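You operate a simulated robot arm through the tools that you are given. There is no shell and no other tool. Be economical: measure what you need, move in short steps, check, and stop when the job is done.

The job below is to be done with a simulated robot arm. You get a single attempt, and the scene is never put back.

Task
Fetch the purple sponge and set it on top of the green boxes.
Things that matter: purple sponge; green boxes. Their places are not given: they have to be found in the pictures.

Only the result counts: the job must be done as asked and must still hold three seconds after the hand-in. Knocking over, shifting, dropping, spilling or breaking anything else fails it.

Robot
A 6-joint arm with a two-finger parallel gripper, fixed in place. Base frame: the origin is at the foot of the arm, x ahead of it, y to its left, z up; the work surface is at about z = 810. Readings come in mm, degrees, newtons and seconds.
With the tool pointing down near the work surface it reaches from about 240 to 640 mm from the base axis. Its first joint turns from -66.0 to 66.0 degrees. Payload 2.7 kg.
The TCP is the grasp point between the finger pads, 23 mm short of the fingertips. In the tool frame z runs along the fingers and y along their closing line. Largest opening 94 mm; finger width 38, thickness 10; the body of the gripper, 54 by 96 mm, starts 39 mm behind the TCP.
Orientation is told as [roll, pitch, yaw] about the base's x, y, z axes, in that order, counted from this pose: with the fingers straight down and closing along the base's y, the tool's x points along the base's -x, its y along +y and its z along -z.

Tools
- The arm moves only by the tool play_rows. Its arguments are lists of equal length, an entry for each row: "linear": the shift along the base's x, y, z in cm, a list of three; "rot": the turn, a rotation vector about the base's x, y, z in degrees, a list of three; "gripper": the closure in counts, from 0 (fully open) to 255 (shut). In form: {"linear": [[x, y, z], ...], "rot": [[ax, ay, az], ...], "gripper": [gripper, ...]}. A call has 1 to 20 rows; each row shifts and turns the commanded pose from where the row before left it. Rows are played at 5 a second. More than 50 mm and 8.6 degrees between two rows, or a gripper value outside its range, and nothing of the call is played. Where a pose cannot be reached the arm comes as near as it can. A force on the tool above 40 N (or 10 N above the force at the start of the call, whichever is more), or a blocked arm, ends the call early, and 0.2 s more pass. The fingers move at their own pace (about 45 mm/s each) and stop on an object; they squeeze with about 20 N. The grip force told is the motor's: it shows also when the fingers shut on nothing. Time passes only in rows, and 0.2 s behind the last, so rows that do not move let the fingers close. The reply holds the time, the measured pose of the TCP, the force on the tool along the base axes, the opening and the grip force, in the units named above and with some noise, and new pictures: "pictures" is both (left out), scene, wrist or none.
- Cameras (640 x 400 px; columns grow to the right, rows downward): "scene" is fixed at [91.5, -458.7, 1390.9]; the picture's right is [0.50, -0.87, 0.00], its down [-0.61, -0.35, -0.72] and it looks along [0.62, 0.35, -0.70] (base axes); focal length 330 px, centre (320, 200). "wrist" rides on the gripper at [-39, 0, -44] in the tool frame; the picture's right is [0.00, -1.00, 0.00], its down [0.97, 0.00, -0.24] and it looks along [0.24, 0.00, 0.97] (tool axes); focal length 218 px, centre (320, 200).
- measure_at(camera, pixels): for up to 12 pixels [column, row] of the newest picture of that camera ("zoom" is the newest enlarged one), the place [x, y, z] in the base frame of the surface seen there, good to about 3 mm. The clock stands still meanwhile.
- inspect(camera, box): a new picture of the part [left, top, right, bottom] of that camera's present view, enlarged. The clock stands still meanwhile.
- hand_in(): hands the job in; it is judged then, once.

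Work in short steps. Measure before you move; look again where a grasp or a placing could have gone wrong, and mend it. You have 60 turns and 120 pictures in all, those below and enlarged ones among them. Open the gripper and draw the arm clear of the work before you hand the job in, unless the task says otherwise; then end with one line.

The tools are called after "Emit:" as name(argument=value, ...) on one line, values as JSON. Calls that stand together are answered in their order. play_rows: Moves the arm, as the interface text tells. Its arguments: {"type":"object","properties":{"linear":{"type":"array","items":{"type":"array","items":{"type":"number"}}},"rot":{"type":"array","items":{"type":"array","items":{"type":"number"}}},"gripper":{"type":"array","items":{"type":"number"}},"pictures":{"type":"string","enum":["both","scene","wrist","none"]}},"required":["linear","rot","gripper"]} The other tools are called the same way: measure_at (camera, pixels) gives the place of the surface under pixels of a picture; inspect (camera, box) takes an enlarged picture of a part of a camera's view; hand_in () hands the job in.

At the start:

```text
clock: 0.0
tcp_pos: [393.7, -29.4, 1104.0]
tcp_rot: [-0.1, 0.1, 0.1]
ft_force: [0.0, 0.1, 0.1]
opening: 93.9
grip_force: 0.0
```

scene: 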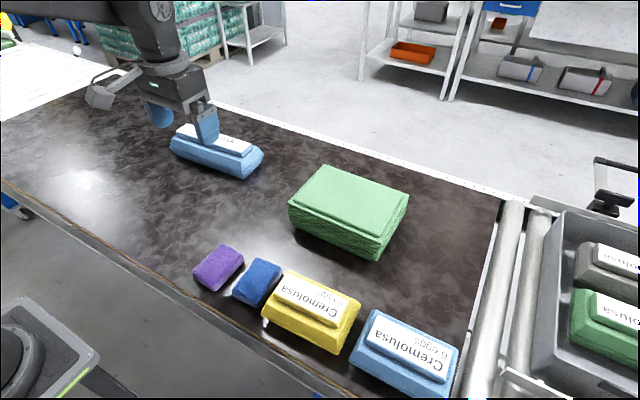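
wrist: 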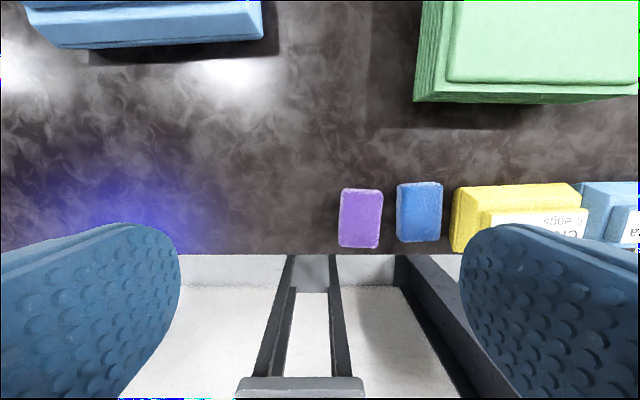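

The purple sponge shows at scene (218,268) and wrist (360,218); the green box stack at scene (348,210). I measure both.

Emit:
measure_at(camera="wrist", pixels=[[361, 218], [344, 192], [379, 194], [342, 243], [377, 245], [420, 212], [401, 187], [400, 238], [390, 220]])

Emit:
measure_at(camera="scene", pixels=[[218, 262], [350, 205], [325, 170], [403, 195], [295, 205], [375, 240], [322, 185], [380, 205], [220, 150], [215, 285]])

Emit:
inspect(camera="scene", box=[160, 150, 440, 325])

```text
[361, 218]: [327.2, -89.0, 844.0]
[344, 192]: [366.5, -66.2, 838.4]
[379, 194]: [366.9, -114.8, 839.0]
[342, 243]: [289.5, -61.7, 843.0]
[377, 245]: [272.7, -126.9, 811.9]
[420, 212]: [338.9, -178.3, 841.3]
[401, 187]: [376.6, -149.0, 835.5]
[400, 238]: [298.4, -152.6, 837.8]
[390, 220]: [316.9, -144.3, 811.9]
```

```text
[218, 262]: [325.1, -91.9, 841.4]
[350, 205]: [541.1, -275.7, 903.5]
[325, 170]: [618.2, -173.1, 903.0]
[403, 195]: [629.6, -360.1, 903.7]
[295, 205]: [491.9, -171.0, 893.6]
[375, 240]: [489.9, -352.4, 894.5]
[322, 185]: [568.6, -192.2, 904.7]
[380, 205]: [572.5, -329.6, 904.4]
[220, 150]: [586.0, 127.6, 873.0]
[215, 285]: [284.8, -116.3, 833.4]
```

```text
2.29 times, centred on (300, 238) of scene
```

zoom: 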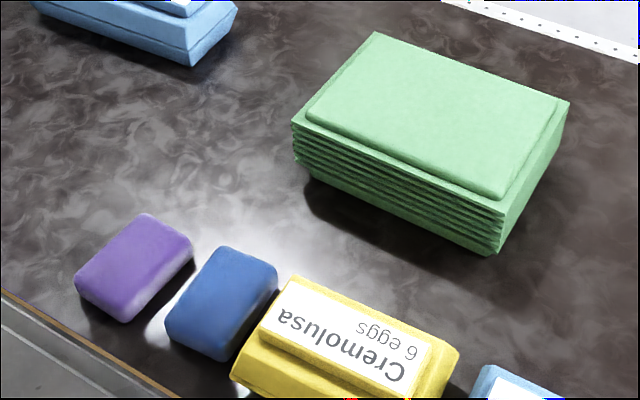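

The sponge spans about x 285–370, y -60 to -118, with its top at 843. The blue one starts at y≈-148, so I narrow the opening and approach from above.

Emit:
play_rows(linear=[[-2.2, -2, -3], [-2.2, -2, -3], [-2.3, -2, -3], [0, 0, -4], [0, 0, -4], [0, 0, 0], [0, 0, 0]], rot=[[0, 0, 0], [0, 0, 0], [0, 0, 0], [0, 0, 0], [0, 0, 0], [0, 0, 0], [0, 0, 0]], gripper=[49, 49, 49, 49, 49, 49, 49])

```text
clock: 1.6
tcp_pos: [328.2, -87.4, 932.3]
tcp_rot: [0.0, -0.1, -0.1]
ft_force: [0.6, -0.6, 0.8]
opening: 75.9
grip_force: 0.1
```

scene: 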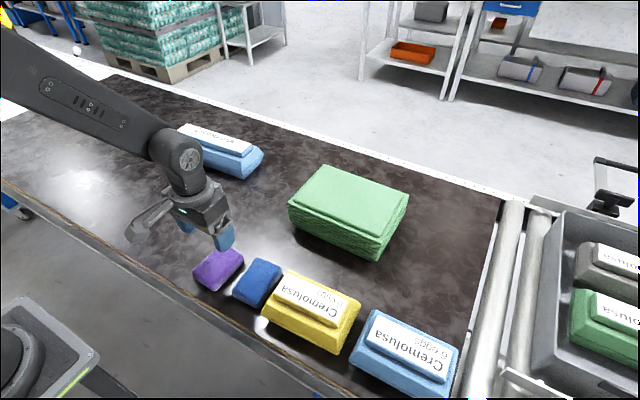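
wrist: 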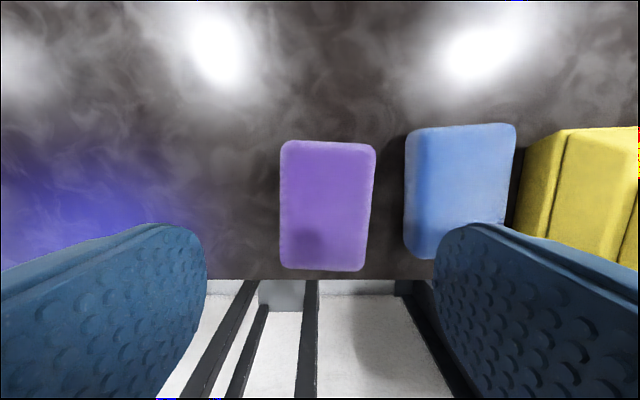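

The sponge is at wrist (280–376, 140–271), with the blue one's left edge at column 405. I measure edges for the exact centre.

Emit:
measure_at(camera="wrist", pixels=[[284, 160], [284, 205], [284, 255], [370, 160], [368, 205], [362, 255], [328, 146], [322, 264], [408, 150], [408, 245], [390, 200]])

```text
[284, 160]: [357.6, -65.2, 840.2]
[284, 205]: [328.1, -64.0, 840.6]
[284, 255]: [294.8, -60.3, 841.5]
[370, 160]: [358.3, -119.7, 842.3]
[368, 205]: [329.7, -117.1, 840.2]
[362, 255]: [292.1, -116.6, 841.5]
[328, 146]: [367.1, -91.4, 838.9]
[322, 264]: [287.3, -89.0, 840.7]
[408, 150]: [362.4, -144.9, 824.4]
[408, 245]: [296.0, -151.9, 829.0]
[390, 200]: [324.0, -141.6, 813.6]
```

Centre is (327, -90.5), yaw about -3°. I narrow slightly, align and descend to TCP z≈838.

Emit:
play_rows(linear=[[-0.1, -0.28, -2], [0, 0, -3], [0, 0, -2.4], [0, 0, -2.0], [0, 0, 0]], rot=[[0, 0, -3], [0, 0, 0], [0, 0, 0], [0, 0, 0], [0, 0, 0]], gripper=[58, 58, 58, 58, 58])

```text
clock: 2.8
tcp_pos: [327.9, -92.5, 838.6]
tcp_rot: [-0.1, -0.1, -3.0]
ft_force: [0.1, -1.7, 0.6]
opening: 72.6
grip_force: 0.2
```

scene: 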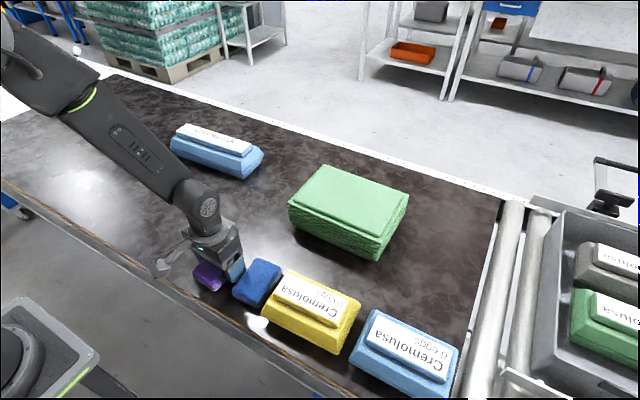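
wrist: 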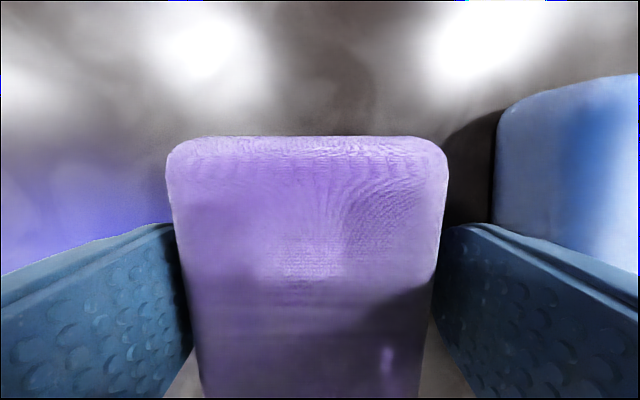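

The fingers straddle the sponge (columns 170–448), clear of the blue one. I close.

Emit:
play_rows(linear=[[0, 0, 0], [0, 0, 0], [0, 0, 0], [0, 0, 0], [0, 0, 0], [0, 0, 0]], rot=[[0, 0, 0], [0, 0, 0], [0, 0, 0], [0, 0, 0], [0, 0, 0], [0, 0, 0]], gripper=[120, 160, 200, 200, 200, 200], pictures="wrist")

```text
clock: 4.2
tcp_pos: [327.8, -91.9, 838.8]
tcp_rot: [0.0, 0.0, -3.0]
ft_force: [-0.4, 0.3, 0.1]
opening: 61.5
grip_force: 19.8
```

wrist: 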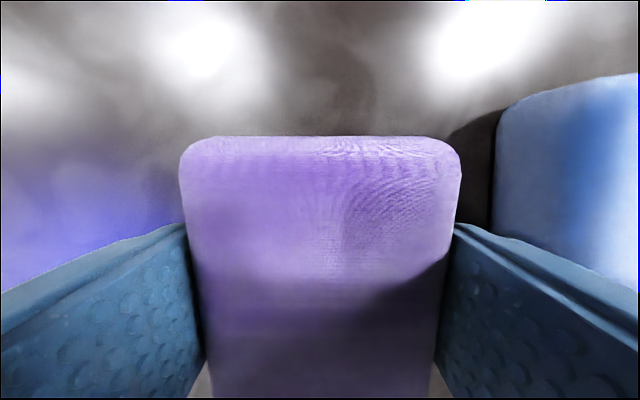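

The grip holds at 61.5 mm with 20 N. I lift straight up and check.

Emit:
play_rows(linear=[[0, 0, 1], [0, 0, 2], [0, 0, 3], [0, 0, 4], [0, 0, 4], [0, 0, 2], [0, 0, 0]], rot=[[0, 0, 0], [0, 0, 0], [0, 0, 0], [0, 0, 0], [0, 0, 0], [0, 0, 0], [0, 0, 0]], gripper=[200, 200, 200, 200, 200, 200, 200])

```text
clock: 5.8
tcp_pos: [325.1, -93.3, 999.3]
tcp_rot: [0.0, 0.0, -2.8]
ft_force: [-0.5, 0.5, 0.1]
opening: 61.6
grip_force: 19.8
```

scene: 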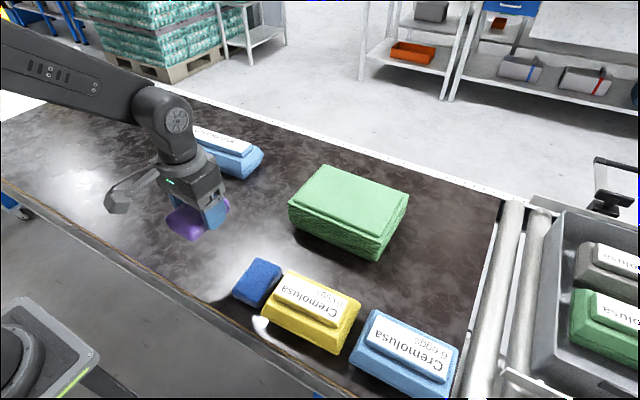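
wrist: 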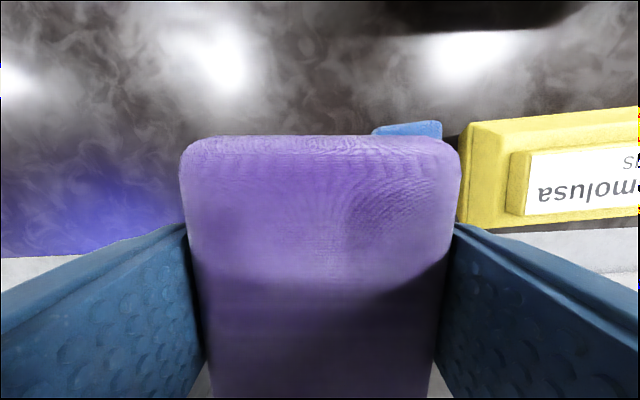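

The sponge is held. The green top is centred near (557, -264) at z 904; I carry it over to about (550, -262).

Emit:
play_rows(linear=[[2.5, -1.9, 0], [2.5, -1.9, 0], [2.5, -1.9, 0], [2.5, -1.9, 0], [2.5, -1.9, 0], [2.5, -1.9, 0], [2.5, -1.9, 0], [2.5, -1.8, 0], [2.5, -1.8, 0], [0, 0, 0], [0, 0, 0]], rot=[[0, 0, 0], [0, 0, 0], [0, 0, 0], [0, 0, 0], [0, 0, 0], [0, 0, 0], [0, 0, 0], [0, 0, 0], [0, 0, 0], [0, 0, 0], [0, 0, 0]], gripper=[200, 200, 200, 200, 200, 200, 200, 200, 200, 200, 200])

```text
clock: 8.2
tcp_pos: [550.1, -259.6, 998.8]
tcp_rot: [0.0, 0.0, -3.0]
ft_force: [0.7, 0.6, -0.1]
opening: 61.0
grip_force: 20.0
```

scene: 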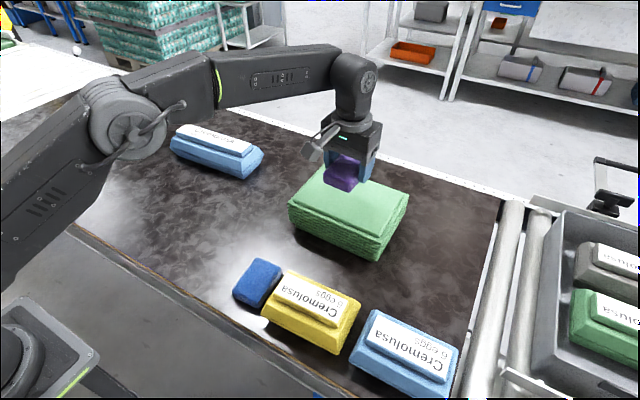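
wrist: 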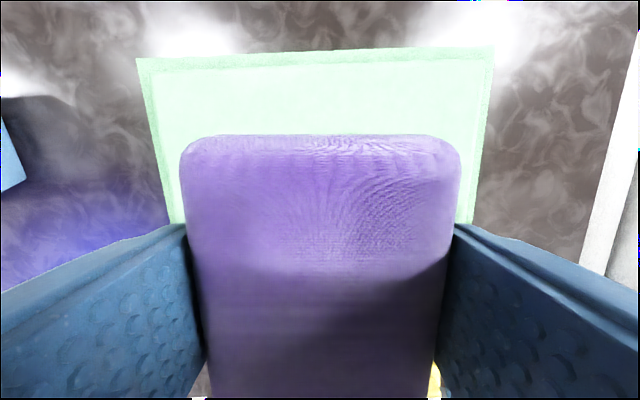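

Centred over the box. Sponge bottom is about 27.5 mm below the TCP, so contact is expected near TCP z≈932; I descend to about 937.

Emit:
play_rows(linear=[[0, 0, -2], [0, 0, -2], [0, 0, -1.4], [0, 0, -0.8], [0, 0, 0]], rot=[[0, 0, 0], [0, 0, 0], [0, 0, 0], [0, 0, 0], [0, 0, 0]], gripper=[200, 200, 200, 200, 200])

Emit:
inspect(camera="scene", box=[260, 110, 440, 222])

```text
clock: 9.4
tcp_pos: [551.5, -258.9, 936.2]
tcp_rot: [0.0, 0.0, -3.1]
ft_force: [-0.7, -0.3, -0.8]
opening: 61.4
grip_force: 20.3
```

scene: 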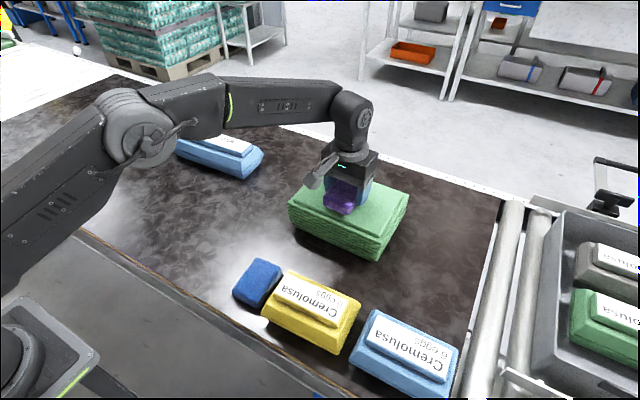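
wrist: 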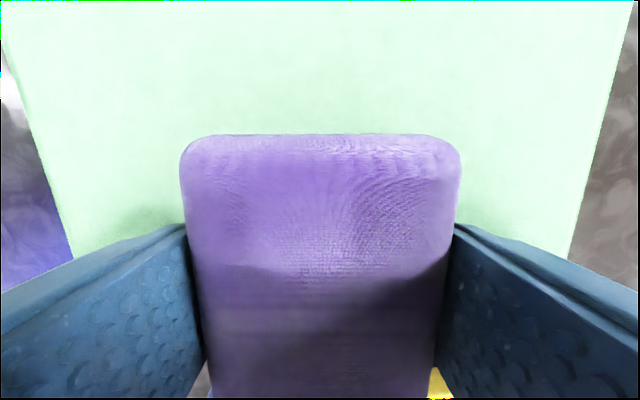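

```text
3.56 times, centred on (350, 166) of scene
```

zoom: 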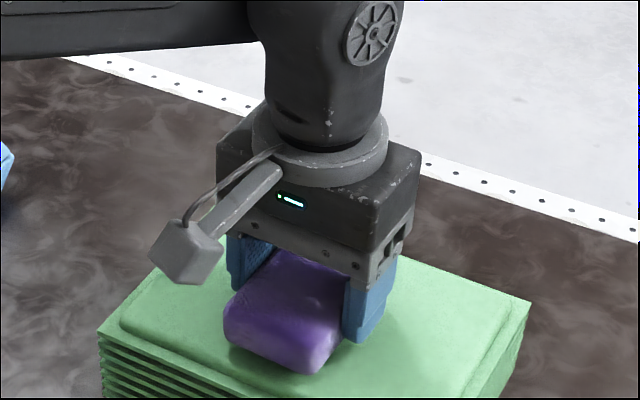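

No contact yet and the sponge is well inside the top; I step down in 1 mm rows.

Emit:
play_rows(linear=[[0, 0, -0.15], [0, 0, -0.1], [0, 0, -0.1], [0, 0, 0]], rot=[[0, 0, 0], [0, 0, 0], [0, 0, 0], [0, 0, 0]], gripper=[200, 200, 200, 200], pictures="none")

Emit:
inspect(camera="scene", box=[260, 140, 420, 240])

```text
clock: 10.4
tcp_pos: [551.0, -259.8, 932.7]
tcp_rot: [-0.1, 0.0, -3.1]
ft_force: [0.3, -0.5, -0.5]
opening: 61.4
grip_force: 20.4
```

```text
4.00 times, centred on (340, 190) of scene
```

zoom: 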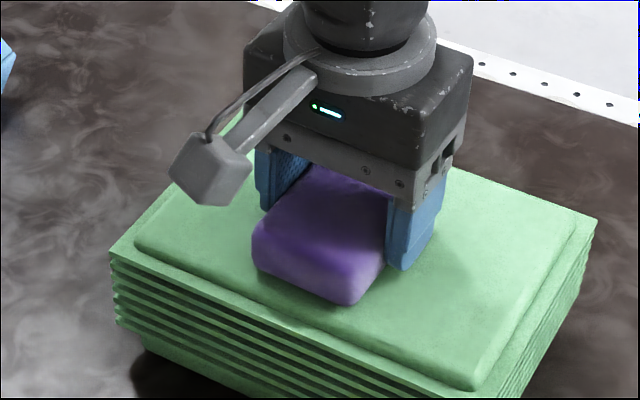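

Nearly touching, still no force. A couple more 1 mm rows until force appears.

Emit:
play_rows(linear=[[0, 0, -0.1], [0, 0, -0.05], [0, 0, 0]], rot=[[0, 0, 0], [0, 0, 0], [0, 0, 0]], gripper=[200, 200, 200], pictures="none")

```text
clock: 11.2
tcp_pos: [552.5, -260.4, 932.5]
tcp_rot: [0.0, 0.0, -3.0]
ft_force: [0.6, 0.2, -0.1]
opening: 61.5
grip_force: 19.8
```

Force is still nil; another small step down.

Emit:
play_rows(linear=[[0, 0, -0.1], [0, 0, 0], [0, 0, 0]], rot=[[0, 0, 0], [0, 0, 0], [0, 0, 0]], gripper=[200, 200, 200], pictures="wrist")

Emit:
inspect(camera="scene", box=[300, 170, 380, 220])

```text
clock: 12.0
tcp_pos: [551.6, -260.4, 931.1]
tcp_rot: [-0.2, -0.1, -3.0]
ft_force: [1.4, -0.7, 4.9]
opening: 61.3
grip_force: 20.0
```

wrist: 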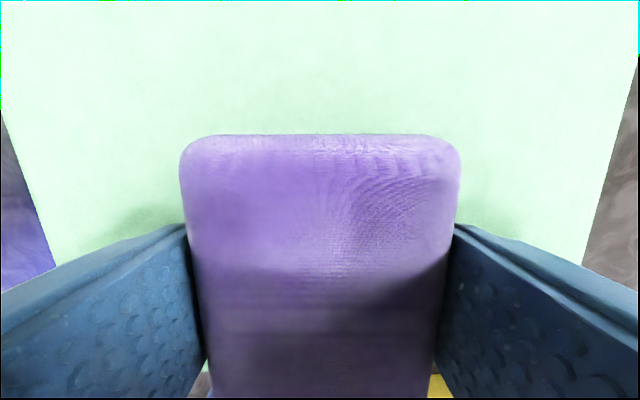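

```text
8.00 times, centred on (340, 195) of scene
```

zoom: 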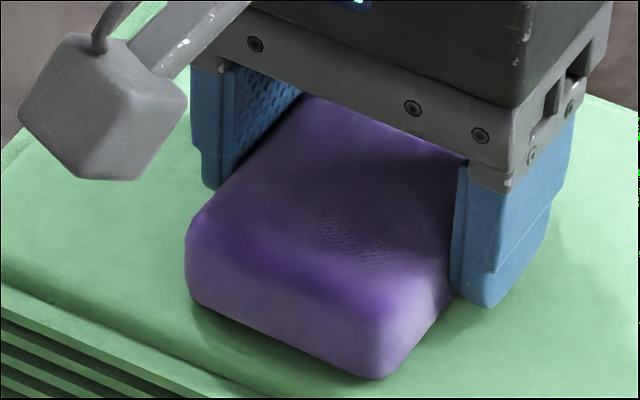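

Contact shows at about 5 N, and the sponge rests on the green top. I open gently, then rise straight up.

Emit:
play_rows(linear=[[0, 0, 0], [0, 0, 0], [0, 0, 0], [0, 0, 0], [0, 0, 0], [0, 0, 1], [0, 0, 2], [0, 0, 3], [0, 0, 4], [0, 0, 4], [0, 0, 0]], rot=[[0, 0, 0], [0, 0, 0], [0, 0, 0], [0, 0, 0], [0, 0, 0], [0, 0, 0], [0, 0, 0], [0, 0, 0], [0, 0, 0], [0, 0, 0], [0, 0, 0]], gripper=[80, 60, 40, 20, 20, 20, 20, 20, 20, 20, 20])

```text
clock: 14.4
tcp_pos: [551.4, -261.6, 1070.9]
tcp_rot: [0.0, -0.1, -3.0]
ft_force: [-0.2, 0.1, -0.5]
opening: 86.7
grip_force: 0.1
```

scene: 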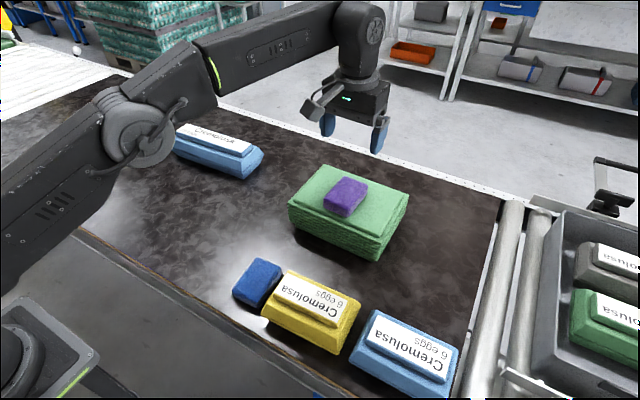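
wrist: 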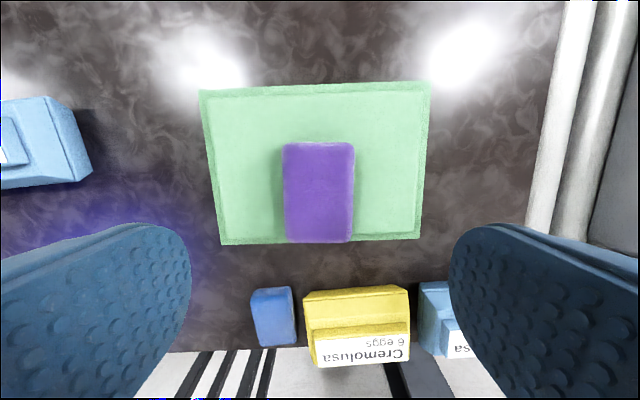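

The sponge (scene 345,196) lies flat on the green boxes, nothing else has moved, and the arm is clear. I hand in.

Emit:
hand_in()

```text
The job is handed in.
```

The purple sponge is resting flat on top of the green boxes; the gripper is open and the arm is clear. The last pictures show nothing else moved, and the job is handed in.
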